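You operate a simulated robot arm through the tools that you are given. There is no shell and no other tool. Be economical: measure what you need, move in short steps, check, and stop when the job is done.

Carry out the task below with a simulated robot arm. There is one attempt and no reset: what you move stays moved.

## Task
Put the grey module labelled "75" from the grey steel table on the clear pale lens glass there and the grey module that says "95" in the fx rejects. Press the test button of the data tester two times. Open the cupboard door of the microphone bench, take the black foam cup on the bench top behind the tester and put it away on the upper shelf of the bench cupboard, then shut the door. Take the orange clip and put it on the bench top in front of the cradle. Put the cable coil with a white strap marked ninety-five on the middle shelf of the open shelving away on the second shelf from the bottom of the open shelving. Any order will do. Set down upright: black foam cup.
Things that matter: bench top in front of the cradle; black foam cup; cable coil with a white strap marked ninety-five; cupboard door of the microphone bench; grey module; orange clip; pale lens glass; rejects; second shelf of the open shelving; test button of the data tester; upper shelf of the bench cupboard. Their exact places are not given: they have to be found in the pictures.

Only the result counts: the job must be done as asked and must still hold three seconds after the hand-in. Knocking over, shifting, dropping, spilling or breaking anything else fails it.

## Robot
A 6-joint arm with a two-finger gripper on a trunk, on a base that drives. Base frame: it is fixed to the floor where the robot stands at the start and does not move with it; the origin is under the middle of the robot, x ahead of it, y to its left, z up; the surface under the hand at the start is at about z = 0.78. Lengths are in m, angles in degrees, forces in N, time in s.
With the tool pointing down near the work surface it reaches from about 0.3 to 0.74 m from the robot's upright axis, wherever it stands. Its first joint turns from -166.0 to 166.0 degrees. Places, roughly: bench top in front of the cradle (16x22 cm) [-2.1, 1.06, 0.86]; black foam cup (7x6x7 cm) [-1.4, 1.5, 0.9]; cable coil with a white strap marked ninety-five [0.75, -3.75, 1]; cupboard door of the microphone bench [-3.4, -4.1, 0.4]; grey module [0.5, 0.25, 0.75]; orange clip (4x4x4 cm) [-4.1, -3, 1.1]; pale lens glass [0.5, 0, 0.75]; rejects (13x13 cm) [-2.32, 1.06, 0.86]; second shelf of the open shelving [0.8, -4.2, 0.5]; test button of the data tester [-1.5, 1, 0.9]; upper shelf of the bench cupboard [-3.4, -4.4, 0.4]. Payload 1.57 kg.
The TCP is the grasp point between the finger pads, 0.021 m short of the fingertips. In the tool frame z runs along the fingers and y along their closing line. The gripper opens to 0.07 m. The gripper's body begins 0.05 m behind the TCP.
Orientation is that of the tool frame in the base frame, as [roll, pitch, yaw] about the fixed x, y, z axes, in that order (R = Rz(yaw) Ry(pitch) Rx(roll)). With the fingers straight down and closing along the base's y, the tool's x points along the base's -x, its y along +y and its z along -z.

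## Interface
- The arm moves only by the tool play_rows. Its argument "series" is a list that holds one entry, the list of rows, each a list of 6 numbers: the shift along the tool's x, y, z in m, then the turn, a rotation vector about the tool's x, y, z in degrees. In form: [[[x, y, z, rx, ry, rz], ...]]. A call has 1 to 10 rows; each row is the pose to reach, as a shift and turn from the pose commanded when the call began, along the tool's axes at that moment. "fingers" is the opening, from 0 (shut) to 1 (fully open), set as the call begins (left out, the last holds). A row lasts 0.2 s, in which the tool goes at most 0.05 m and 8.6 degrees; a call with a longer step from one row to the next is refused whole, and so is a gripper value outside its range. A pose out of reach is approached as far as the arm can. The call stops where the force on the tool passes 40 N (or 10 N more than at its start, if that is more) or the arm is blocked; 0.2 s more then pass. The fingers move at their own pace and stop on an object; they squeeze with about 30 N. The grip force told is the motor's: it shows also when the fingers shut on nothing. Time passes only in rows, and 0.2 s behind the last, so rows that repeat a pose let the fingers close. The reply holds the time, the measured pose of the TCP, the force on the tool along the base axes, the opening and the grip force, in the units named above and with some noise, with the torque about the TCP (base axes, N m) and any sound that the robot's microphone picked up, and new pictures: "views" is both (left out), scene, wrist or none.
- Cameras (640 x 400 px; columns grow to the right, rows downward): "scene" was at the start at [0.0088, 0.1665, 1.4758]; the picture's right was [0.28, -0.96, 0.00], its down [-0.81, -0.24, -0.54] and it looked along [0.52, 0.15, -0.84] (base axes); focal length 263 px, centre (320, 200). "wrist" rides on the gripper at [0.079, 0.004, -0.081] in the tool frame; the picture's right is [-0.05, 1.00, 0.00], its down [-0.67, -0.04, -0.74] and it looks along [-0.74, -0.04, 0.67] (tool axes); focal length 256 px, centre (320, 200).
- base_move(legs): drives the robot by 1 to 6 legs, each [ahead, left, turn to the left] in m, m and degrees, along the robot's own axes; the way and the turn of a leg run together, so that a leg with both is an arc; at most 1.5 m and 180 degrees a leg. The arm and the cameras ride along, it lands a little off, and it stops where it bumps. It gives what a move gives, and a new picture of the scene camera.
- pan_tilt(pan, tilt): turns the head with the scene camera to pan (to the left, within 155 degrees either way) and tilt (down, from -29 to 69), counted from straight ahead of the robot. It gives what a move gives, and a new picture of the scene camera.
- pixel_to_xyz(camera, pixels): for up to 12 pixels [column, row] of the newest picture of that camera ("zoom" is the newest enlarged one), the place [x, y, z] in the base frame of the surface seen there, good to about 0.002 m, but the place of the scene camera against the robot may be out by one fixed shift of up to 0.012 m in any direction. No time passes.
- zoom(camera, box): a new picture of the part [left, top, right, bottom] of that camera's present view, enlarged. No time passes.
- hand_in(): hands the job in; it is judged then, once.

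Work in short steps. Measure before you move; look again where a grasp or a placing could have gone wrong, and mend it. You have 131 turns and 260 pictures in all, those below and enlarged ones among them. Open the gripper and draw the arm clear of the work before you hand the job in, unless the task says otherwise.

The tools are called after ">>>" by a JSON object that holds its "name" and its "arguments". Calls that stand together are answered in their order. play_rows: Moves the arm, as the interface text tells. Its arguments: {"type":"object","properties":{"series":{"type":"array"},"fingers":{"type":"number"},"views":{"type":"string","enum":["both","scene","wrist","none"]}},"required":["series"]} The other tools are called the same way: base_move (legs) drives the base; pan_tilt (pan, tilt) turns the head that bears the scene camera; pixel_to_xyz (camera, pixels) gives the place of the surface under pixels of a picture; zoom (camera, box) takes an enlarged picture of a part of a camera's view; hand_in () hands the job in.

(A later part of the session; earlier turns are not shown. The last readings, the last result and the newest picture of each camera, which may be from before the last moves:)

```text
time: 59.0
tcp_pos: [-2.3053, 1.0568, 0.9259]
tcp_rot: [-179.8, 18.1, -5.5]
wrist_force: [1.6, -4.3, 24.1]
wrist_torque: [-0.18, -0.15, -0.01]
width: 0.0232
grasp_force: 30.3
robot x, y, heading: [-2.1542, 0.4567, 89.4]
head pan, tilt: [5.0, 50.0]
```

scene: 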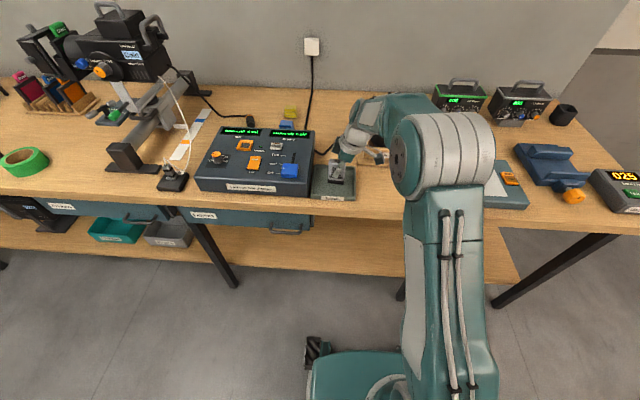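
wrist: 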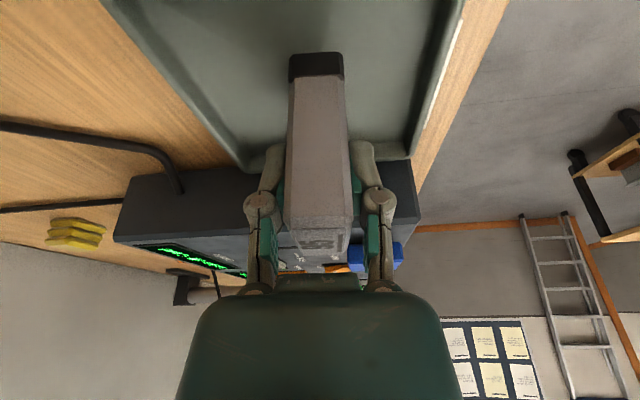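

Contact at 0.926. I ease off, open, and withdraw along the tool axis.

>>> {"name": "play_rows", "arguments": {"series": [[[-0.001, 0, -0.0032, 0, 0, 0], [-0.001, 0, -0.0032, 0, 0, 0], [-0.001, 0, -0.0032, 0, 0, 0], [-0.001, 0, -0.04, 0, 0, 0], [-0.001, 0, -0.085, 0, 0, 0], [-0.001, 0, -0.13, 0, 0, 0], [-0.001, 0, -0.17, 0, 0, 0]]], "fingers": 1, "views": "both"}}

```text
time: 60.6
tcp_pos: [-2.2542, 1.0512, 1.0855]
tcp_rot: [179.9, 18.0, -5.6]
wrist_force: [-0.2, -0.4, -1.0]
wrist_torque: [0.0, 0.0, -0.01]
width: 0.0701
grasp_force: 0.0
robot x, y, heading: [-2.1506, 0.4574, 89.7]
head pan, tilt: [5.0, 50.0]
```

scene: 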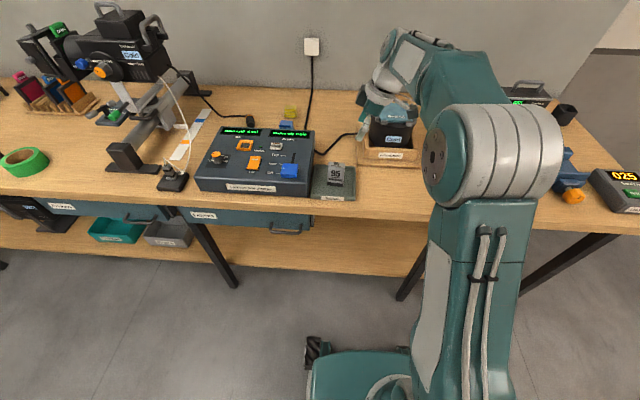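
wrist: 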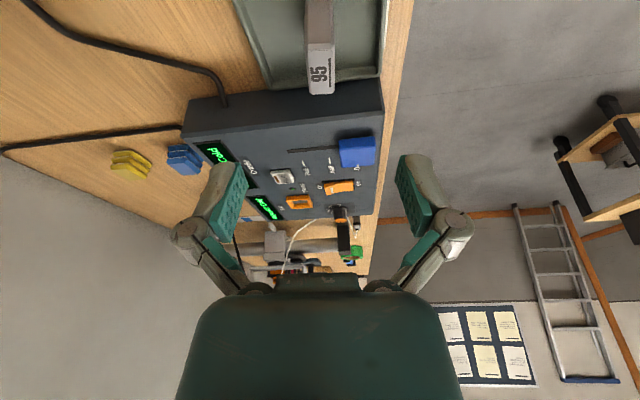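

Module 95 stands in the rejects tray. I pull the arm back over the robot and upright the tool.

>>> {"name": "play_rows", "arguments": {"series": [[[0.0, 0.04, 0, 0, 0, 0], [0.0, 0.085, 0, 0, 3, 0], [0, 0.13, 0, 0, 7, 0], [0, 0.175, 0, 0, 11, 0], [0, 0.22, 0, 0, 15, 0], [0, 0.24, 0, 0, 18, 0]]], "fingers": 0, "views": "none"}}

>>> {"name": "zoom", "arguments": {"camera": "scene", "box": [280, 140, 400, 215]}}

>>> {"name": "base_move", "arguments": {"legs": [[0, -0.68, 0]]}}

```text
time: 62.0
tcp_pos: [-2.2793, 0.8133, 1.0837]
tcp_rot: [180.0, -0.2, -5.5]
wrist_force: [-0.6, -0.5, -0.1]
wrist_torque: [-0.04, 0.01, 0.0]
width: 0.0
grasp_force: 28.5
robot x, y, heading: [-2.1522, 0.4556, 89.3]
head pan, tilt: [5.0, 50.0]
```

```text
5.33 times, centred on (340, 178) of scene
```

zoom: 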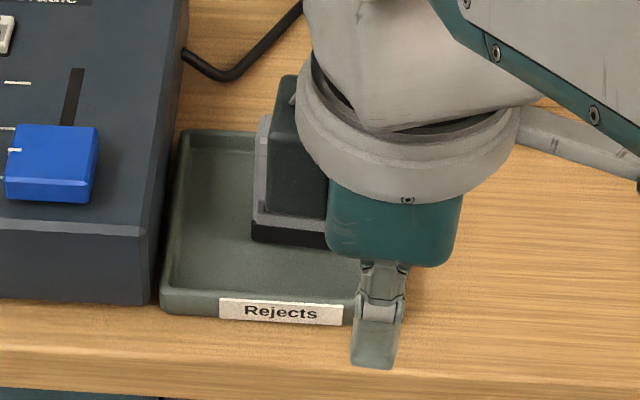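

```text
time: 65.7
tcp_pos: [-1.6067, 0.8086, 1.0829]
tcp_rot: [180.0, -0.1, -5.1]
wrist_force: [-0.2, 0.7, 0.0]
wrist_torque: [0.0, -0.03, 0.03]
width: 0.0004
grasp_force: 28.8
robot x, y, heading: [-1.4786, 0.4522, 89.8]
head pan, tilt: [5.0, 50.0]
```

scene: 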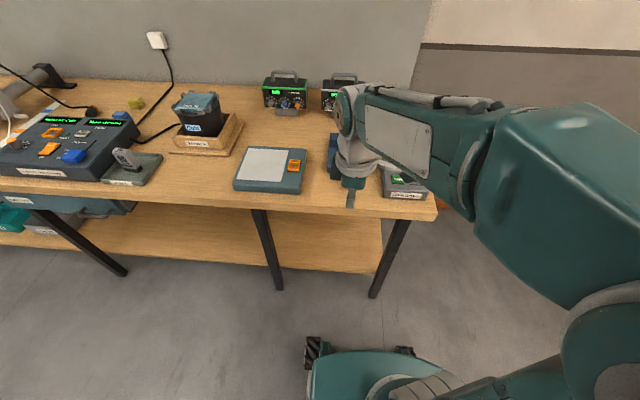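

Module 95 looks slanted at (125,160); I zoom to check it and the tester.

>>> {"name": "zoom", "arguments": {"camera": "scene", "box": [90, 130, 180, 200]}}

>>> {"name": "zoom", "arguments": {"camera": "scene", "box": [300, 120, 450, 220]}}

```text
5.71 times, centred on (135, 165) of scene
```

zoom: 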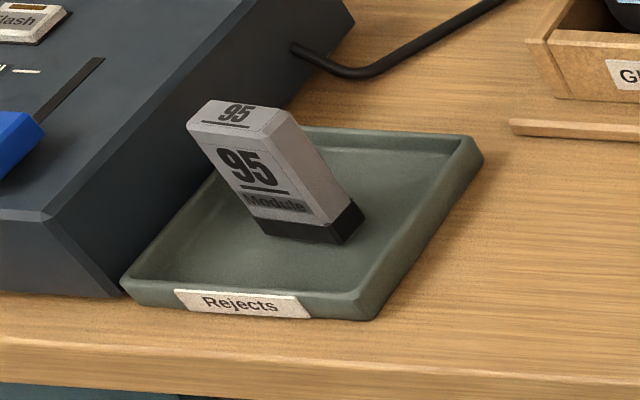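

```text
4.00 times, centred on (375, 170) of scene
```

zoom: 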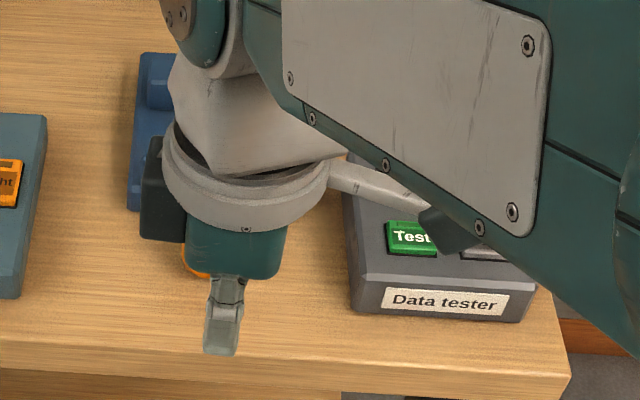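

The module stands upright (perspective only). The green "Test" button is near (398,179); I measure it.

>>> {"name": "pixel_to_xyz", "arguments": {"camera": "zoom", "pixels": [[395, 238], [410, 243], [425, 250], [412, 228], [360, 270], [440, 275], [390, 225], [395, 252]]}}

>>> {"name": "play_rows", "arguments": {"series": [[[0.0, 0.04, 0, 0, 0, 0], [-0.04, 0.05, -0.01, 0, 0, 0], [-0.08, 0.05, -0.02, 0, 0, 0], [-0.12, 0.05, -0.03, 0, 0, 0]]], "views": "scene"}}

```text
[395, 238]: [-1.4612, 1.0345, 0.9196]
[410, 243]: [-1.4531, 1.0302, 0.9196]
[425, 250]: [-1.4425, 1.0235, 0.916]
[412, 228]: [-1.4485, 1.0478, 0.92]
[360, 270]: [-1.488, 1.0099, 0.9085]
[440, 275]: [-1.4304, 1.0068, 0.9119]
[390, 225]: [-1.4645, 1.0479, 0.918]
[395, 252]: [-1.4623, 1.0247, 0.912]
```

```text
time: 66.7
tcp_pos: [-1.73, 0.7684, 1.1132]
tcp_rot: [180.0, -0.2, -5.2]
wrist_force: [-0.5, 0.1, 0.2]
wrist_torque: [-0.01, -0.01, 0.02]
width: 0.0001
grasp_force: 28.7
robot x, y, heading: [-1.4748, 0.4516, 89.8]
head pan, tilt: [5.0, 50.0]
```

scene: 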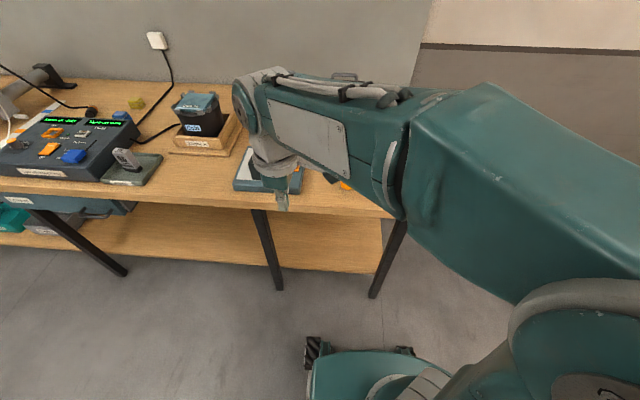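

The arm hides the tester; I bring the hand over the tester, turning the tool so its camera faces the bench.

>>> {"name": "play_rows", "arguments": {"series": [[[0.026, -0.02, 0, 0, 0, 8.5], [0.053, -0.041, 0, 0, 0, 17], [0.079, -0.061, 0, 0, 0, 25.5], [0.105, -0.082, 0, 0, 0, 34], [0.132, -0.102, 0, 0, 0, 42.5], [0.158, -0.122, 0, 0, 0, 51], [0.184, -0.143, 0, 0, 0, 59.5], [0.21, -0.163, 0, 0, 0, 68], [0.237, -0.184, 0, 0, 0, 76.5], [0.263, -0.204, 0, 0, 0, 85]]], "views": "wrist"}}

```text
time: 68.9
tcp_pos: [-1.4469, 0.9498, 1.1145]
tcp_rot: [180.0, 0.0, -90.3]
wrist_force: [0.5, -0.2, -0.2]
wrist_torque: [0.01, -0.03, 0.02]
width: 0.0
grasp_force: 28.6
robot x, y, heading: [-1.475, 0.45, 89.8]
head pan, tilt: [5.0, 50.0]
```

wrist: 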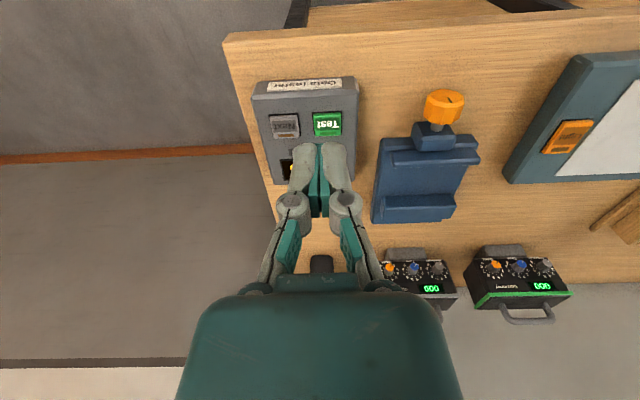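

>>> {"name": "pixel_to_xyz", "arguments": {"camera": "wrist", "pixels": [[328, 124], [316, 115], [341, 114], [316, 133], [341, 133], [285, 126], [322, 262], [300, 105]]}}

```text
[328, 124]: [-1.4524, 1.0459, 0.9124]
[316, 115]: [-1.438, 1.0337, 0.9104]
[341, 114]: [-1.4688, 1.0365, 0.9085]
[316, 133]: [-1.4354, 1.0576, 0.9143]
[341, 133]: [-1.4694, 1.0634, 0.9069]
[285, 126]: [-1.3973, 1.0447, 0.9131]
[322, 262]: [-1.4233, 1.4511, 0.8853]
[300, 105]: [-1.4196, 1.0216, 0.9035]
```

Button centre ≈ (-1.453, 1.046), top ≈ 0.912. I bring the closed fingertips to 12 mm above it.

>>> {"name": "play_rows", "arguments": {"series": [[[-0.045, 0.003, 0, 0, 0, 0], [-0.09, 0.006, 0.01, 0, 0, 0], [-0.096, 0.006, 0.055, 0, 0, 0], [-0.096, 0.006, 0.1, 0, 0, 0], [-0.096, 0.006, 0.14, 0, 0, 0], [-0.096, 0.006, 0.17, 0, 0, 0], [-0.096, 0.006, 0.17, 0, 0, 0]]], "views": "wrist"}}

```text
time: 70.5
tcp_pos: [-1.4533, 1.0439, 0.9436]
tcp_rot: [-180.0, -0.1, -90.1]
wrist_force: [0.0, -0.1, 0.7]
wrist_torque: [-0.02, -0.02, -0.02]
width: 0.0002
grasp_force: 28.7
robot x, y, heading: [-1.4763, 0.4499, 90.0]
head pan, tilt: [5.0, 50.0]
```

wrist: 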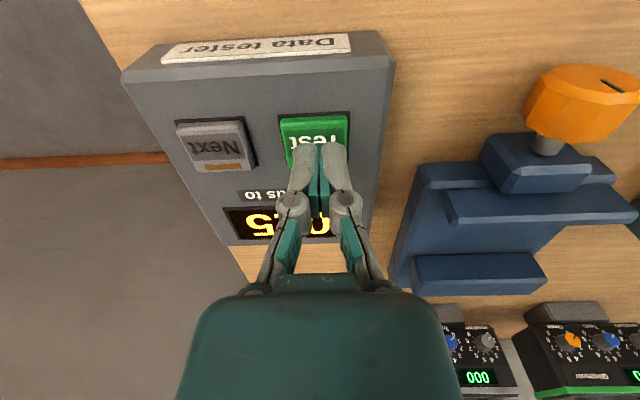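

Fingertips are over the button. I press gradually and watch force and sound.

>>> {"name": "play_rows", "arguments": {"series": [[[0, 0, 0.006, 0, 0, 0], [0, 0, 0.01, 0, 0, 0], [0, 0, 0.012, 0, 0, 0], [0, 0, 0.014, 0, 0, 0]]], "views": "wrist"}}

```text
time: 71.5
tcp_pos: [-1.4541, 1.0464, 0.9302]
tcp_rot: [-180.0, 0.0, -90.1]
wrist_force: [-0.2, 0.7, 3.3]
wrist_torque: [0.05, 0.06, 0.02]
width: 0.0062
grasp_force: 29.3
robot x, y, heading: [-1.4788, 0.4534, 90.0]
head pan, tilt: [5.0, 50.0]
heard: click
```

wrist: 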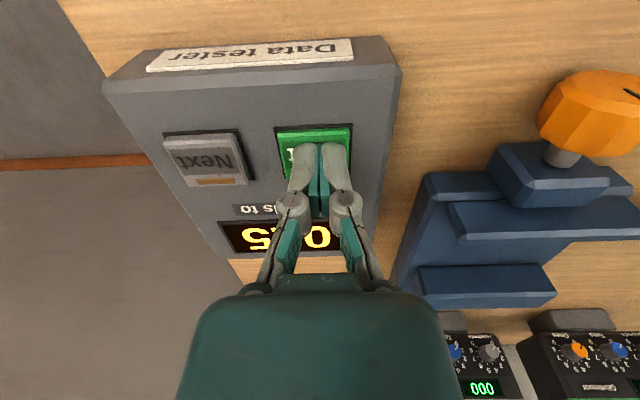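

A click was heard. I lift off fully and look.

>>> {"name": "play_rows", "arguments": {"series": [[[0, 0, -0.006, 0, 0, 0], [0, 0, -0.014, 0, 0, 0], [0, 0, -0.014, 0, 0, 0], [0, 0, -0.014, 0, 0, 0]]], "views": "wrist"}}

>>> {"name": "play_rows", "arguments": {"series": [[[0, 0, 0.006, 0, 0, 0], [0, 0, 0.01, 0, 0, 0], [0, 0, 0.012, 0, 0, 0], [0, 0, 0.014, 0, 0, 0]]], "views": "none"}}

>>> {"name": "play_rows", "arguments": {"series": [[[0, 0, -0.006, 0, 0, 0], [0, 0, -0.04, 0, 0, 0], [0, 0, -0.08, 0, 0, 0], [0.03, 0, -0.11, 0, 0, 0], [0.07, 0, -0.13, 0, 0, 0]]], "views": "wrist"}}

```text
time: 72.5
tcp_pos: [-1.4529, 1.0456, 0.9439]
tcp_rot: [-179.9, -0.1, -90.1]
wrist_force: [0.2, 0.8, -0.4]
wrist_torque: [-0.02, -0.03, -0.01]
width: 0.0001
grasp_force: 28.6
robot x, y, heading: [-1.4732, 0.4508, 89.9]
head pan, tilt: [5.0, 50.0]
```

wrist: 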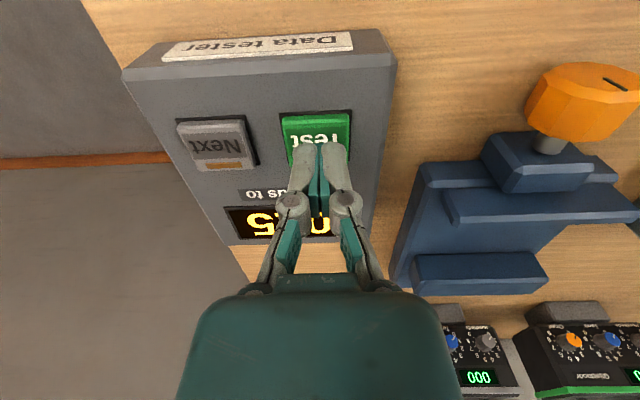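

```text
time: 73.5
tcp_pos: [-1.4535, 1.0452, 0.9306]
tcp_rot: [-179.9, 0.0, -90.1]
wrist_force: [0.5, -0.2, 1.8]
wrist_torque: [0.0, -0.03, -0.01]
width: 0.0061
grasp_force: 28.6
robot x, y, heading: [-1.4748, 0.4554, 90.0]
head pan, tilt: [5.0, 50.0]
heard: click
```

```text
time: 74.7
tcp_pos: [-1.4556, 0.9728, 1.0593]
tcp_rot: [-180.0, -0.2, -90.1]
wrist_force: [0.0, 0.6, -0.4]
wrist_torque: [-0.03, -0.04, -0.01]
width: 0.0002
grasp_force: 28.2
robot x, y, heading: [-1.4789, 0.4493, 89.9]
head pan, tilt: [5.0, 50.0]
```

wrist: 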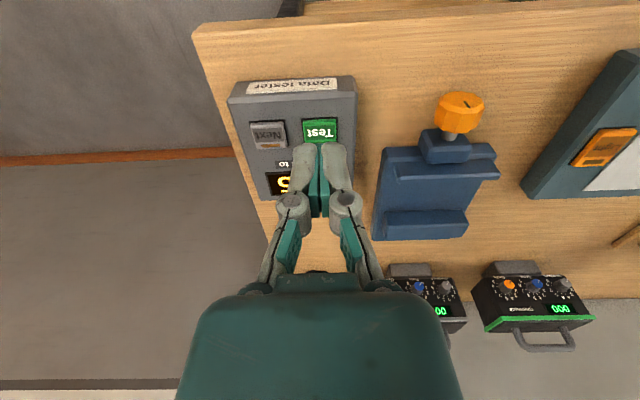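

Two presses done (two clicks). The cup is too deep to reach from the front, so I retract the arm and go round to the bench's right end.

>>> {"name": "play_rows", "arguments": {"series": [[[0.045, 0, 0, 0, 0, 0], [0.09, 0, 0, 0, 0, 0], [0.13, 0, -0.02, 0, 0, 0]]], "fingers": 1, "views": "none"}}

>>> {"name": "base_move", "arguments": {"legs": [[-0.2, 0, 0], [0, -0.75, 0], [0, 0, 90]]}}

>>> {"name": "pan_tilt", "arguments": {"pan": -20, "tilt": 45}}

```text
time: 75.5
tcp_pos: [-1.4542, 0.8469, 1.0791]
tcp_rot: [-180.0, 0.0, -90.1]
wrist_force: [0.3, 1.0, -0.2]
wrist_torque: [-0.01, 0.0, -0.02]
width: 0.0699
grasp_force: 0.0
robot x, y, heading: [-1.476, 0.4491, 90.2]
head pan, tilt: [5.0, 50.0]
```

```text
time: 84.5
tcp_pos: [-1.1332, 0.2701, 1.0789]
tcp_rot: [-180.0, 0.0, 1.9]
wrist_force: [0.6, -0.1, 0.7]
wrist_torque: [-0.01, -0.03, 0.0]
width: 0.0699
grasp_force: 0.0
robot x, y, heading: [-0.7392, 0.2631, -178.1]
head pan, tilt: [5.0, 50.0]
```

scene: 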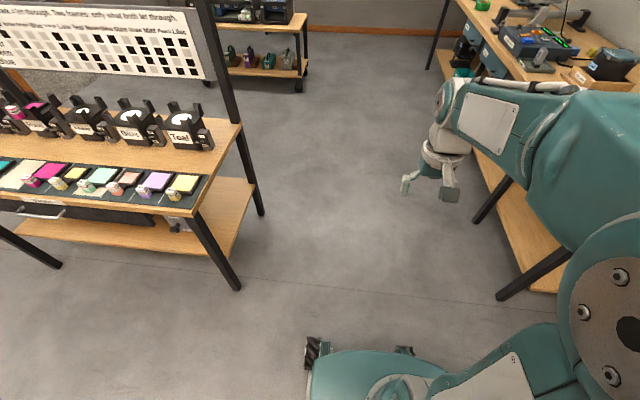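

```text
time: 85.4
tcp_pos: [-1.133, 0.2708, 1.0796]
tcp_rot: [179.9, 0.1, 1.8]
wrist_force: [0.6, -0.2, 0.3]
wrist_torque: [-0.03, -0.02, -0.01]
width: 0.0702
grasp_force: 0.1
robot x, y, heading: [-0.7362, 0.2604, -178.0]
head pan, tilt: [-20.0, 45.0]
```

scene: 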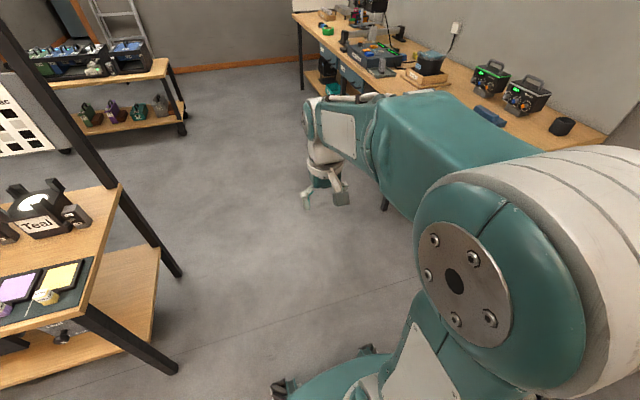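

>>> {"name": "pixel_to_xyz", "arguments": {"camera": "scene", "pixels": [[604, 134], [562, 126], [520, 158], [620, 95], [555, 145]]}}

>>> {"name": "base_move", "arguments": {"legs": [[0, -0.72, -2], [0.02, 0, 0]]}}

>>> {"name": "pan_tilt", "arguments": {"pan": -10, "tilt": 50}}

```text
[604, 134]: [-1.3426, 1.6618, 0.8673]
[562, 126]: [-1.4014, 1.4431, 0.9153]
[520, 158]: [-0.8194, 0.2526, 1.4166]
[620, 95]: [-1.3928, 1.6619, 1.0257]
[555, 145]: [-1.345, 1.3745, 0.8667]
```

```text
time: 89.8
tcp_pos: [-1.1572, 1.0116, 1.0791]
tcp_rot: [-180.0, 0.0, -1.0]
wrist_force: [0.1, -0.3, 0.3]
wrist_torque: [-0.01, 0.02, 0.01]
width: 0.0698
grasp_force: 0.0
robot x, y, heading: [-0.7627, 0.983, 178.8]
head pan, tilt: [-20.0, 45.0]
```

scene: 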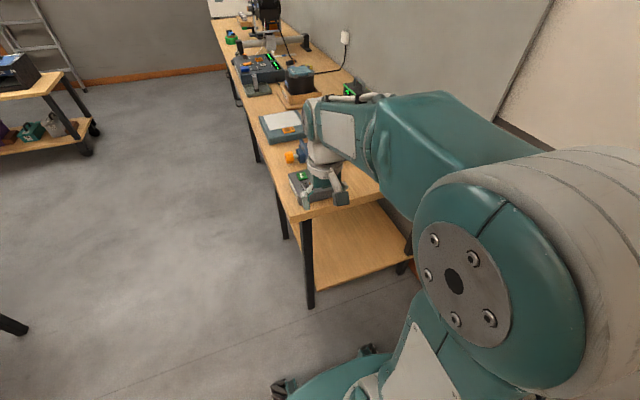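

```text
time: 90.5
tcp_pos: [-1.1578, 1.0101, 1.0793]
tcp_rot: [179.9, -0.1, -1.0]
wrist_force: [0.1, 0.2, -0.9]
wrist_torque: [-0.03, -0.01, -0.04]
width: 0.07
grasp_force: 0.0
robot x, y, heading: [-0.7669, 0.9834, 178.9]
head pan, tilt: [-10.0, 50.0]
```

scene: 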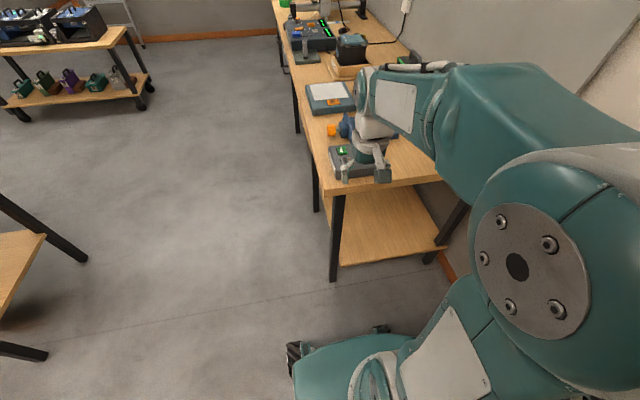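

Cup at ≈(-1.42,1.447). I drive 0.1 m ahead and 0.1 m right to get it in reach.

>>> {"name": "base_move", "arguments": {"legs": [[0.1, -0.1, 0]]}}

>>> {"name": "play_rows", "arguments": {"series": [[[-0.01, -0.04, -0.01, 0, 0, 0], [-0.02, -0.085, -0.01, 0, 0, 0], [-0.03, -0.13, -0.01, 0, 0, 0], [-0.04, -0.175, -0.01, 0, 0, 0], [-0.05, -0.22, -0.01, 0, 0, 0], [-0.05, -0.26, -0.01, 0, 0, 0]]], "views": "both"}}

```text
time: 91.8
tcp_pos: [-1.2561, 1.1087, 1.0789]
tcp_rot: [-179.9, -0.1, -0.8]
wrist_force: [0.4, 1.0, 0.1]
wrist_torque: [-0.02, 0.0, -0.01]
width: 0.0698
grasp_force: 0.0
robot x, y, heading: [-0.8616, 1.0852, 179.3]
head pan, tilt: [-10.0, 50.0]
```

scene: 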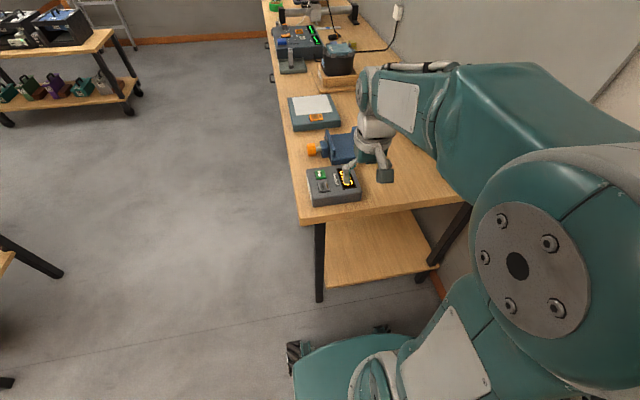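

```text
time: 93.2
tcp_pos: [-1.3029, 1.3725, 1.0886]
tcp_rot: [179.9, 0.0, -0.8]
wrist_force: [-0.7, -0.3, 0.1]
wrist_torque: [-0.02, -0.01, -0.01]
width: 0.07
grasp_force: 0.0
robot x, y, heading: [-0.8591, 1.0842, 179.3]
head pan, tilt: [-10.0, 50.0]
```

scene: 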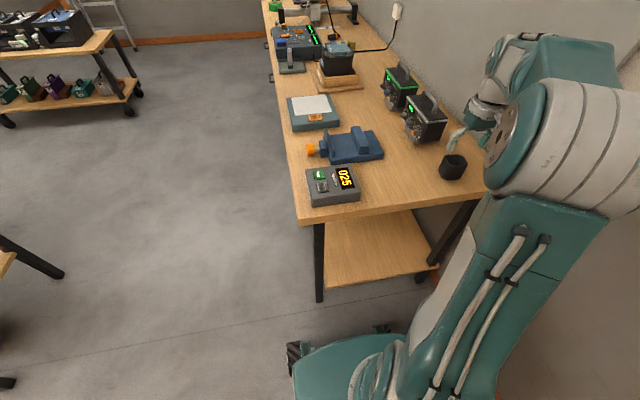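
wrist: 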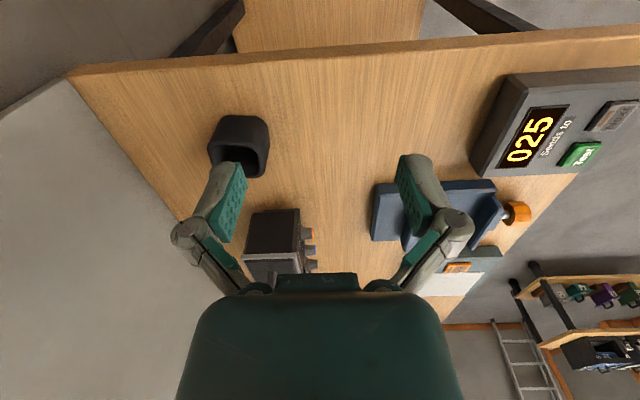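

I measure the cup (at (240,147) in the wrist view).

>>> {"name": "zoom", "arguments": {"camera": "wrist", "box": [190, 100, 290, 190]}}

>>> {"name": "pixel_to_xyz", "arguments": {"camera": "wrist", "pixels": [[222, 118], [264, 119], [211, 148], [268, 170], [240, 118], [266, 145], [250, 177], [240, 150], [230, 116], [210, 155], [248, 174], [205, 130]]}}

>>> {"name": "zoom", "arguments": {"camera": "scene", "box": [420, 120, 500, 190]}}

```text
4.44 times, centred on (240, 145) of wrist
```

zoom: 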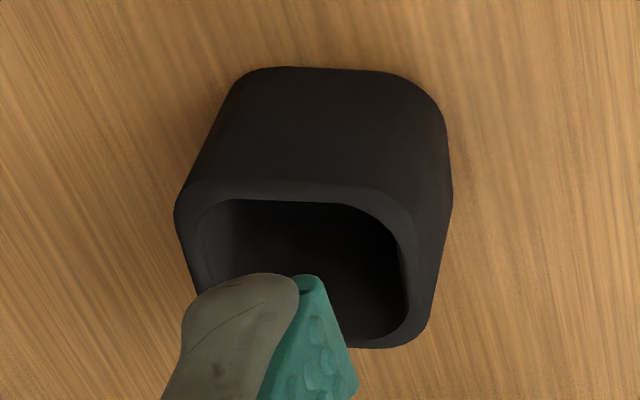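

```text
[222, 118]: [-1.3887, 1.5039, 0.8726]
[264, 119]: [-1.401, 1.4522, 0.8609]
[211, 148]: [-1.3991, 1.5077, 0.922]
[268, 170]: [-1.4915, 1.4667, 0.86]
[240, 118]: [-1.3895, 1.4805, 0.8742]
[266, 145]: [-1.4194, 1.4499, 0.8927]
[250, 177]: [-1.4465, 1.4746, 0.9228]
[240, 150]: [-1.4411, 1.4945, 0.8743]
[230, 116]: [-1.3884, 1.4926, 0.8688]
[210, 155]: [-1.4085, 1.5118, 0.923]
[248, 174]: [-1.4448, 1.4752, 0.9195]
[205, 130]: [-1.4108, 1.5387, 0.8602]
```

```text
5.71 times, centred on (460, 155) of scene
```

zoom: 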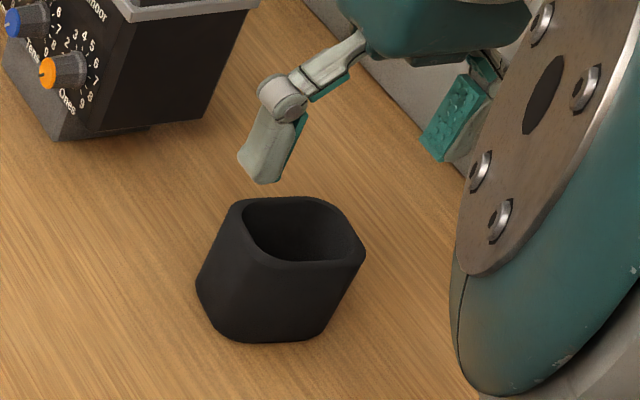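

The cup must go into a cupboard whose door is shut, so it is better to open that door first and fetch the clip on the way back. I retract the arm and drive west down the lane.

>>> {"name": "play_rows", "arguments": {"series": [[[0.01, 0.04, 0, 0, 0, 0], [0.02, 0.085, 0, 0, 0, 0], [0.03, 0.13, 0, 0, 0, 0], [0.04, 0.175, 0, 0, 0, 0], [0.05, 0.22, 0, 0, 0, 0], [0.07, 0.26, 0, 0, 0, 0]]], "views": "none"}}

>>> {"name": "base_move", "arguments": {"legs": [[-0.1, 0, 0], [0, 0.85, 0], [1.4, 0, 0], [0.3, 0, 90]]}}

>>> {"name": "pan_tilt", "arguments": {"pan": 0, "tilt": 25}}

```text
time: 94.6
tcp_pos: [-1.2354, 1.1103, 1.0919]
tcp_rot: [179.9, 0.0, -0.8]
wrist_force: [-0.8, -1.5, 0.2]
wrist_torque: [0.03, 0.02, 0.02]
width: 0.0699
grasp_force: 0.0
robot x, y, heading: [-0.8647, 1.0819, 179.1]
head pan, tilt: [-10.0, 50.0]
```

```text
time: 110.5
tcp_pos: [-2.4051, -0.331, 1.0909]
tcp_rot: [179.9, 0.0, 89.1]
wrist_force: [0.8, 0.0, -0.1]
wrist_torque: [0.04, 0.02, -0.01]
width: 0.07
grasp_force: 0.0
robot x, y, heading: [-2.3737, 0.042, -91.0]
head pan, tilt: [-10.0, 50.0]
cut short: leg 4
```

scene: 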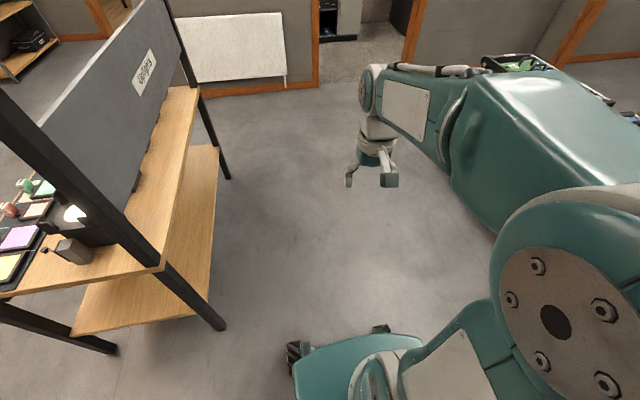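

```text
time: 111.3
tcp_pos: [-2.4051, -0.3309, 1.09]
tcp_rot: [180.0, 0.0, 89.1]
wrist_force: [0.0, -0.3, 0.6]
wrist_torque: [0.0, -0.01, 0.03]
width: 0.0698
grasp_force: 0.0
robot x, y, heading: [-2.3747, 0.0397, -90.7]
head pan, tilt: [0.0, 25.0]
```

scene: 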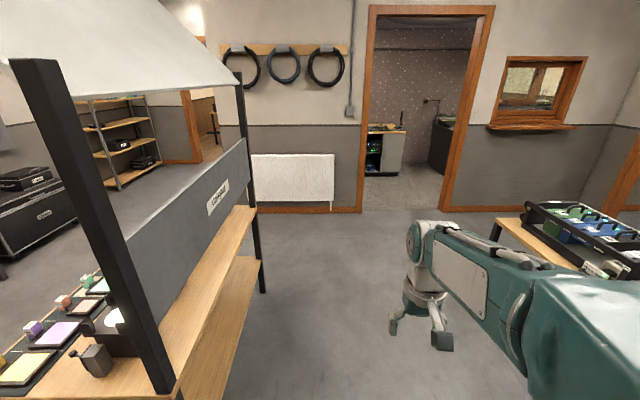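

I measure the doorway, sill and trolley ahead.

>>> {"name": "pixel_to_xyz", "arguments": {"camera": "scene", "pixels": [[360, 208], [446, 206], [500, 222], [495, 240], [263, 290], [530, 127], [575, 127], [390, 165], [440, 160], [400, 190], [385, 130], [330, 205]]}}

>>> {"name": "zoom", "arguments": {"camera": "scene", "box": [350, 40, 610, 220]}}

```text
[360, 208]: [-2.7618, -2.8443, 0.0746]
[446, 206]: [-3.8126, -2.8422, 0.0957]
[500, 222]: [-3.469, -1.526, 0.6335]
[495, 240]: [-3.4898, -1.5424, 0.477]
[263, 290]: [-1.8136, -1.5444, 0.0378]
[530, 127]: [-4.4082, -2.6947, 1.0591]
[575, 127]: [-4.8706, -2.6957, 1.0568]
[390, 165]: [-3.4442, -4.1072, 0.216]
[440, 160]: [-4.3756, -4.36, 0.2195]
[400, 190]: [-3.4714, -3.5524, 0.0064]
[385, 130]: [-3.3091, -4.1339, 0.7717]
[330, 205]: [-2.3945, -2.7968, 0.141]
```

```text
2.22 times, centred on (480, 130) of scene
```

zoom: 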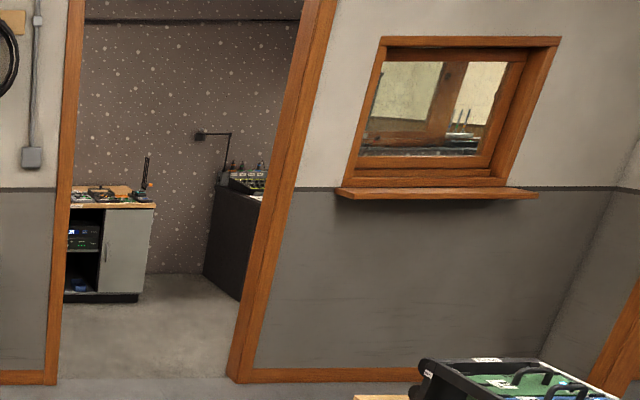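

The grey cupboard door is in the next room through a doorway (x -3.76…-2.81, y -2.84). I drive ahead and look again.

>>> {"name": "base_move", "arguments": {"legs": [[1.5, -0.25, 0]]}}

>>> {"name": "pan_tilt", "arguments": {"pan": -30, "tilt": 35}}

```text
refused: leg 1 is longer than a leg can be; nothing moved
```

```text
time: 112.3
tcp_pos: [-2.4055, -0.3318, 1.09]
tcp_rot: [180.0, 0.0, 89.1]
wrist_force: [-0.1, -0.2, -0.3]
wrist_torque: [-0.01, 0.04, 0.0]
width: 0.0701
grasp_force: 0.0
robot x, y, heading: [-2.3788, 0.0438, -91.0]
head pan, tilt: [-30.0, 35.0]
```

scene: 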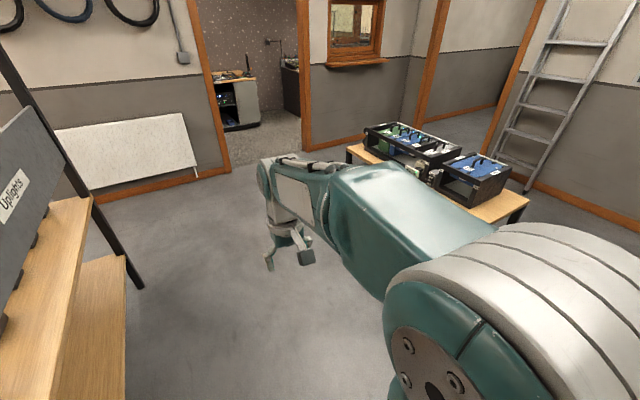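

>>> {"name": "pixel_to_xyz", "arguments": {"camera": "scene", "pixels": [[348, 148], [525, 200], [495, 220], [360, 140], [505, 160]]}}

>>> {"name": "base_move", "arguments": {"legs": [[1.2, -0.2, 0], [0.6, -0.3, 0]]}}

>>> {"name": "pan_tilt", "arguments": {"pan": -25, "tilt": 35}}

```text
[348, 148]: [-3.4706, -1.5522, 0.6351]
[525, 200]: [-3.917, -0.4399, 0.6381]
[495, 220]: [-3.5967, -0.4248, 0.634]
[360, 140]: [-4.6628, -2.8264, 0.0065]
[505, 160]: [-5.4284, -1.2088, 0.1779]
```

```text
time: 121.7
tcp_pos: [-2.9046, -2.1248, 1.0904]
tcp_rot: [180.0, 0.0, 90.8]
wrist_force: [-0.5, 0.2, 0.3]
wrist_torque: [0.02, -0.01, -0.01]
width: 0.0698
grasp_force: 0.0
robot x, y, heading: [-2.8905, -1.7488, -89.2]
head pan, tilt: [-30.0, 35.0]
```

scene: 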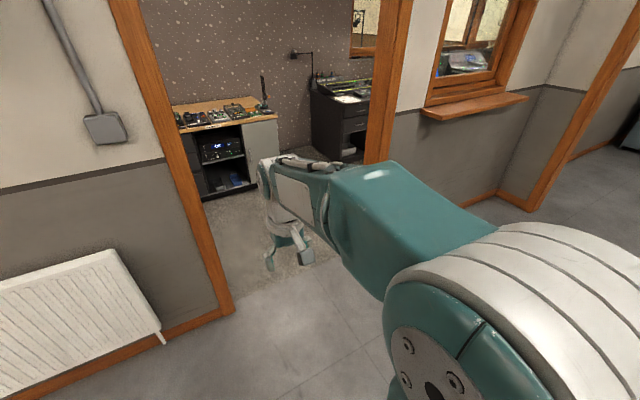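

```text
time: 122.4
tcp_pos: [-2.9056, -2.1265, 1.0916]
tcp_rot: [179.9, 0.0, 90.8]
wrist_force: [-0.3, 0.2, 0.7]
wrist_torque: [-0.01, 0.02, -0.02]
width: 0.07
grasp_force: 0.0
robot x, y, heading: [-2.8862, -1.7495, -89.3]
head pan, tilt: [-25.0, 35.0]
```

scene: 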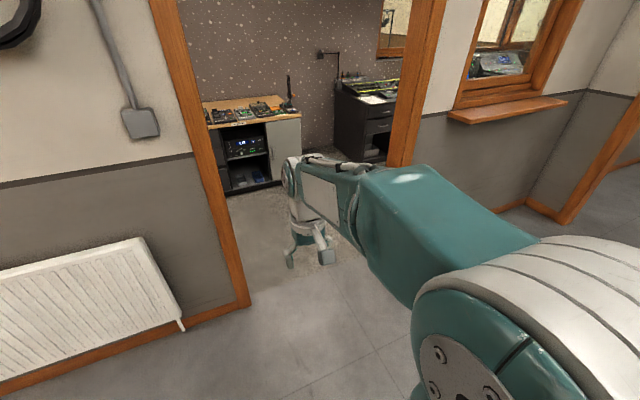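

I measure how far the elbow sticks out, and the door frame, before going through.

>>> {"name": "pixel_to_xyz", "arguments": {"camera": "scene", "pixels": [[430, 300], [480, 290], [560, 260], [620, 260], [635, 330], [440, 230], [245, 300], [400, 165], [270, 135], [380, 120], [345, 95], [228, 192]]}}

```text
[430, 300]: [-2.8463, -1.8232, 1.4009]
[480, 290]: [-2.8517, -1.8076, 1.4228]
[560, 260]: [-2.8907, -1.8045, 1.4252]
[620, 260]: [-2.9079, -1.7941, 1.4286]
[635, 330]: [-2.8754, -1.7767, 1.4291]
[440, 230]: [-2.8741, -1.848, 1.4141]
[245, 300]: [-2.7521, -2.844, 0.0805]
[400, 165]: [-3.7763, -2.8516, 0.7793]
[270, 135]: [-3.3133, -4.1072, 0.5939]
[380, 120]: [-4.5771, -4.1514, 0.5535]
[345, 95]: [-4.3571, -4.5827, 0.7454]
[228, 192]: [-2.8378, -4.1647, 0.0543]
```

Elbow is right above the base, so the doorway (centre x≈-3.28) is passable. I line up and go in.

>>> {"name": "base_move", "arguments": {"legs": [[0, -0.39, -0.7], [1.3, 0, 0]]}}

>>> {"name": "pan_tilt", "arguments": {"pan": 10, "tilt": 45}}

>>> {"name": "pan_tilt", "arguments": {"pan": -50, "tilt": 30}}

```text
time: 125.8
tcp_pos: [-3.3377, -2.0974, 1.0962]
tcp_rot: [178.5, -0.1, 84.1]
wrist_force: [1.1, -0.1, 0.0]
wrist_torque: [-0.01, 0.01, 0.0]
width: 0.07
grasp_force: 0.0
robot x, y, heading: [-3.253, -1.7318, -95.7]
head pan, tilt: [-25.0, 35.0]
stopped in leg 2: the robot was blocked; the commanded pose is now the measured one
```

scene: 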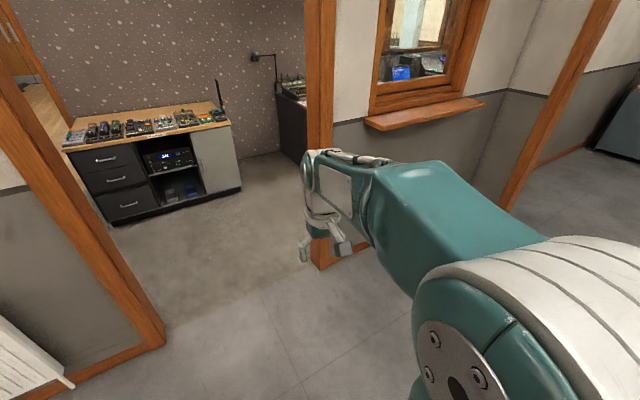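

```text
time: 126.8
tcp_pos: [-3.3345, -2.0986, 1.0956]
tcp_rot: [178.7, 0.1, 84.1]
wrist_force: [0.1, -1.6, 0.1]
wrist_torque: [0.01, -0.02, 0.02]
width: 0.0702
grasp_force: 0.0
robot x, y, heading: [-3.2519, -1.7264, -95.7]
head pan, tilt: [10.0, 45.0]
```

scene: 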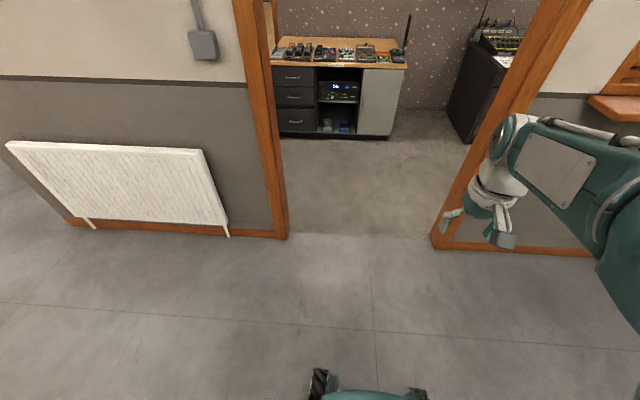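

```text
time: 128.1
tcp_pos: [-3.3364, -2.0978, 1.0945]
tcp_rot: [178.6, 0.1, 84.1]
wrist_force: [-0.2, -0.1, -0.2]
wrist_torque: [-0.01, 0.02, 0.0]
width: 0.0701
grasp_force: 0.0
robot x, y, heading: [-3.2558, -1.7327, -95.8]
head pan, tilt: [-50.0, 30.0]
```

scene: 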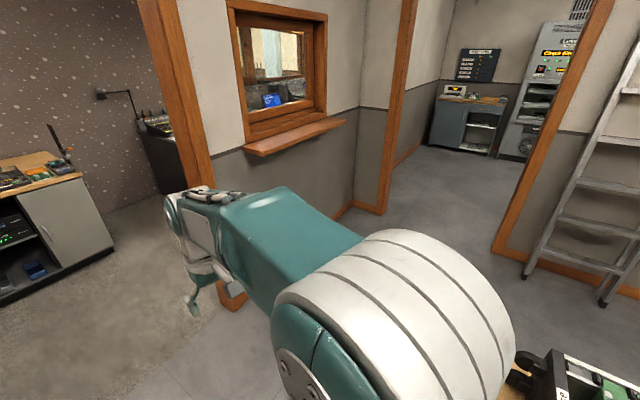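

I bumped into the trolley corner at (-3.47,-1.55). I move left away from it, straighten, go ahead a little and check the trolley.

>>> {"name": "base_move", "arguments": {"legs": [[0.02, 0.15, 0], [0.35, 0, 0], [0, 0, 5.8]]}}

>>> {"name": "pan_tilt", "arguments": {"pan": -120, "tilt": 40}}

```text
time: 131.8
tcp_pos: [-3.1879, -2.4804, 1.0953]
tcp_rot: [178.6, 0.0, 89.8]
wrist_force: [-0.4, 0.8, -0.3]
wrist_torque: [0.0, 0.02, 0.0]
width: 0.0699
grasp_force: 0.1
robot x, y, heading: [-3.1409, -2.1102, -89.9]
head pan, tilt: [-50.0, 30.0]
```

scene: 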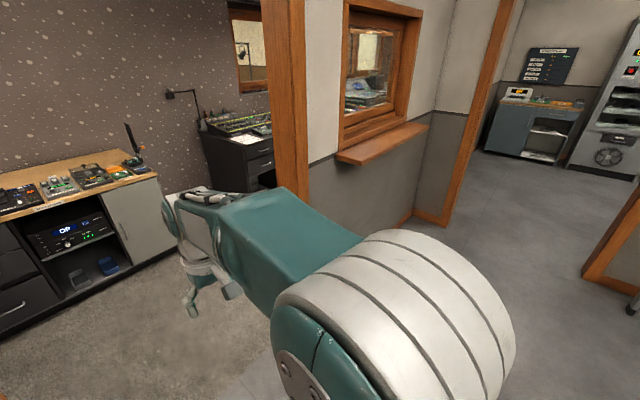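

```text
time: 133.2
tcp_pos: [-3.1865, -2.4809, 1.0944]
tcp_rot: [178.6, 0.1, 89.8]
wrist_force: [0.8, -0.6, 0.1]
wrist_torque: [0.01, -0.03, 0.0]
width: 0.0702
grasp_force: 0.0
robot x, y, heading: [-3.1411, -2.1069, -90.1]
head pan, tilt: [-120.0, 40.0]
```

scene: 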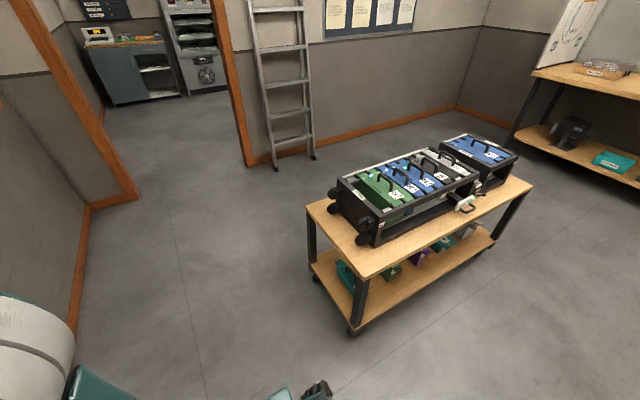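

>>> {"name": "pixel_to_xyz", "arguments": {"camera": "scene", "pixels": [[358, 275], [307, 208], [528, 182]]}}

>>> {"name": "base_move", "arguments": {"legs": [[0, -0.13, 0], [0.9, 0, 0]]}}

>>> {"name": "pan_tilt", "arguments": {"pan": 10, "tilt": 50}}

>>> {"name": "pan_tilt", "arguments": {"pan": -75, "tilt": 25}}

```text
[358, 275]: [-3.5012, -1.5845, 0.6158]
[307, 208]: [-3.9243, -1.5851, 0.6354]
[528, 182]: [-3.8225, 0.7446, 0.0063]
```

```text
time: 138.9
tcp_pos: [-3.3319, -3.3881, 1.0948]
tcp_rot: [178.6, 0.2, 88.9]
wrist_force: [0.2, 0.5, -0.2]
wrist_torque: [-0.02, 0.02, -0.04]
width: 0.0702
grasp_force: 0.1
robot x, y, heading: [-3.28, -3.0179, -91.1]
head pan, tilt: [-120.0, 40.0]
```

scene: 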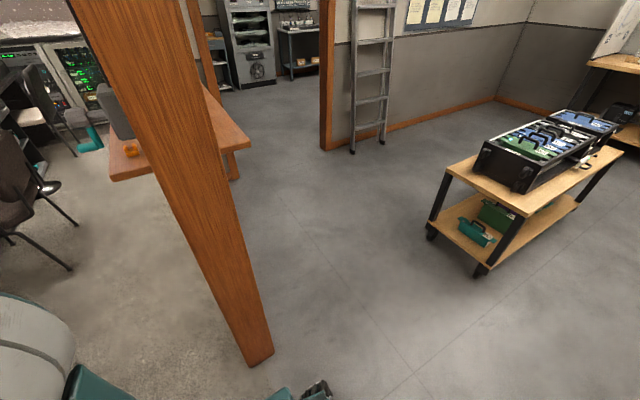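

```text
time: 141.0
tcp_pos: [-3.3322, -3.3879, 1.0948]
tcp_rot: [178.7, 0.1, 88.9]
wrist_force: [-0.8, 0.9, 0.7]
wrist_torque: [0.0, 0.01, 0.02]
width: 0.07
grasp_force: 0.1
robot x, y, heading: [-3.2769, -3.0142, -91.2]
head pan, tilt: [10.0, 50.0]
```

scene: 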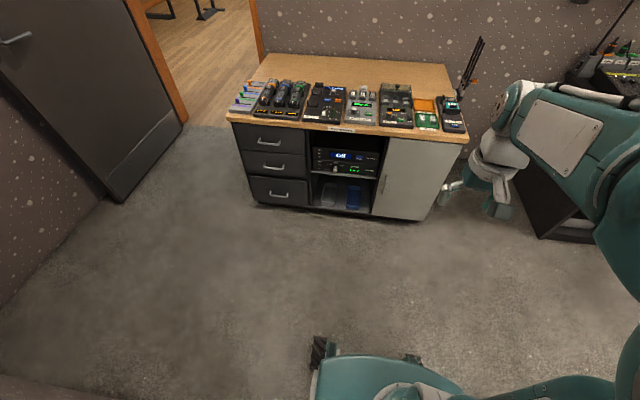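

```text
time: 142.6
tcp_pos: [-3.3344, -3.3884, 1.0947]
tcp_rot: [178.6, 0.1, 89.0]
wrist_force: [-0.7, 0.2, 0.5]
wrist_torque: [0.01, -0.03, -0.02]
width: 0.0699
grasp_force: 0.1
robot x, y, heading: [-3.2797, -3.0196, -91.3]
head pan, tilt: [-75.0, 25.0]
```

scene: 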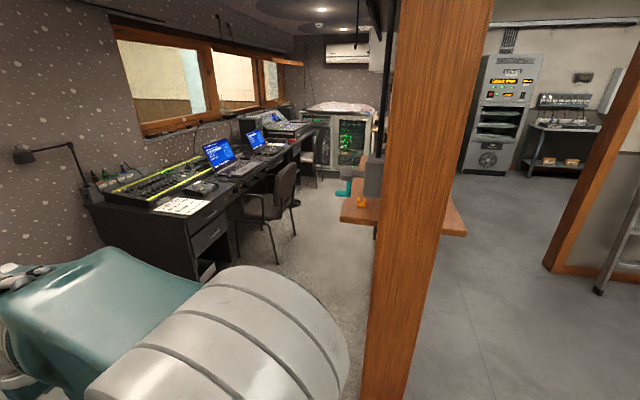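

The orange clip is on the inner side of the hatch sill at (361,201). I zoom and measure it, then the cupboard.

>>> {"name": "zoom", "arguments": {"camera": "scene", "box": [320, 160, 400, 230]}}

>>> {"name": "pixel_to_xyz", "arguments": {"camera": "scene", "pixels": [[361, 202], [345, 215], [372, 225], [385, 230], [371, 180], [340, 190]]}}

>>> {"name": "pan_tilt", "arguments": {"pan": 5, "tilt": 50}}

>>> {"name": "zoom", "arguments": {"camera": "scene", "box": [280, 100, 480, 225]}}

```text
5.71 times, centred on (360, 195) of scene
```

zoom: 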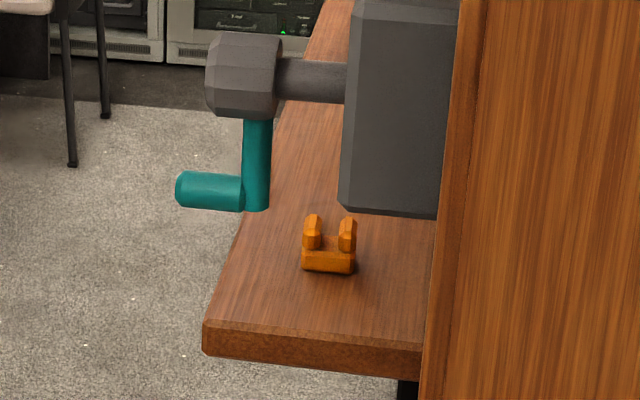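

```text
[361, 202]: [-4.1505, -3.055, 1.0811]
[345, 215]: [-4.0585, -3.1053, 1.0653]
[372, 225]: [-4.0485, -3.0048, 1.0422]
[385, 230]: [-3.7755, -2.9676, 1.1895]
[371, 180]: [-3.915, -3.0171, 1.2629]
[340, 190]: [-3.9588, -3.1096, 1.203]
```

```text
time: 144.1
tcp_pos: [-3.3327, -3.3878, 1.095]
tcp_rot: [178.6, 0.1, 88.9]
wrist_force: [0.2, -0.3, -0.4]
wrist_torque: [0.01, -0.04, 0.02]
width: 0.0697
grasp_force: 0.1
robot x, y, heading: [-3.2812, -3.0165, -91.4]
head pan, tilt: [5.0, 50.0]
```

scene: 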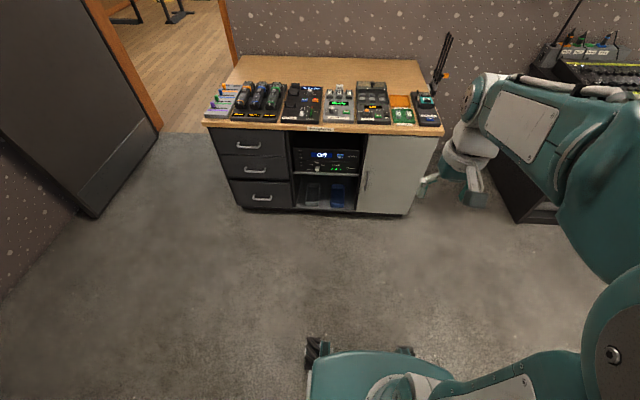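

```text
3.20 times, centred on (380, 162) of scene
```

zoom: 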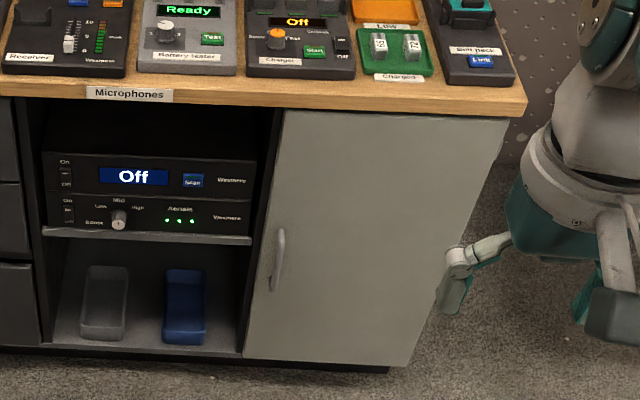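

Handle on the left, hinge at right. I measure door and handle.

>>> {"name": "pixel_to_xyz", "arguments": {"camera": "zoom", "pixels": [[290, 115], [497, 125], [250, 350], [405, 360], [282, 235], [275, 285], [283, 260], [265, 260], [300, 260], [360, 90], [440, 250], [200, 300]]}}

>>> {"name": "zoom", "arguments": {"camera": "scene", "box": [350, 160, 390, 200]}}

```text
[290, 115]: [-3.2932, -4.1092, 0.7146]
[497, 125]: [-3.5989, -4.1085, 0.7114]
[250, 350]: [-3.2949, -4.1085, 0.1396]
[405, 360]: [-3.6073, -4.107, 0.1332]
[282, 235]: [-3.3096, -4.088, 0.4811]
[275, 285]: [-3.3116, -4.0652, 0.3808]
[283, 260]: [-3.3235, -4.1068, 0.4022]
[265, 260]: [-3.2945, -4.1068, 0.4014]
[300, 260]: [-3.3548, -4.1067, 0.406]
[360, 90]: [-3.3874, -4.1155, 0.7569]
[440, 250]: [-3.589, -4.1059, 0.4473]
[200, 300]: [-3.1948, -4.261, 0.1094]
```

```text
10.00 times, centred on (370, 180) of scene
```

zoom: 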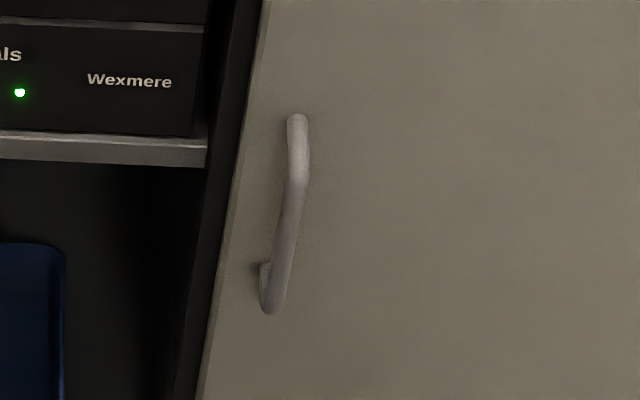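

I measure the handle bar precisely and the extent of the robot's base front.

>>> {"name": "pixel_to_xyz", "arguments": {"camera": "zoom", "pixels": [[298, 130], [298, 170], [290, 210], [280, 250], [270, 300], [235, 200], [170, 148]]}}

>>> {"name": "pixel_to_xyz", "arguments": {"camera": "scene", "pixels": [[318, 345], [312, 375], [408, 352], [360, 355], [330, 360]]}}

```text
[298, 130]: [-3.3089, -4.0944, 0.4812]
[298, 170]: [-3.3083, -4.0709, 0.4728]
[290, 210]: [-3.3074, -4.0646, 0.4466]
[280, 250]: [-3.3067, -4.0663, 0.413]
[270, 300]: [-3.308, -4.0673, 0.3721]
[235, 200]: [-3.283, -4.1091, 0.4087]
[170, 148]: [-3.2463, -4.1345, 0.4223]
```

```text
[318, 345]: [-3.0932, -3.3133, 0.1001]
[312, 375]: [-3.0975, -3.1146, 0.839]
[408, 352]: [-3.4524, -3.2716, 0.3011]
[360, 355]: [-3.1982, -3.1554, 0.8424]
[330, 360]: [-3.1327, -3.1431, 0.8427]
```

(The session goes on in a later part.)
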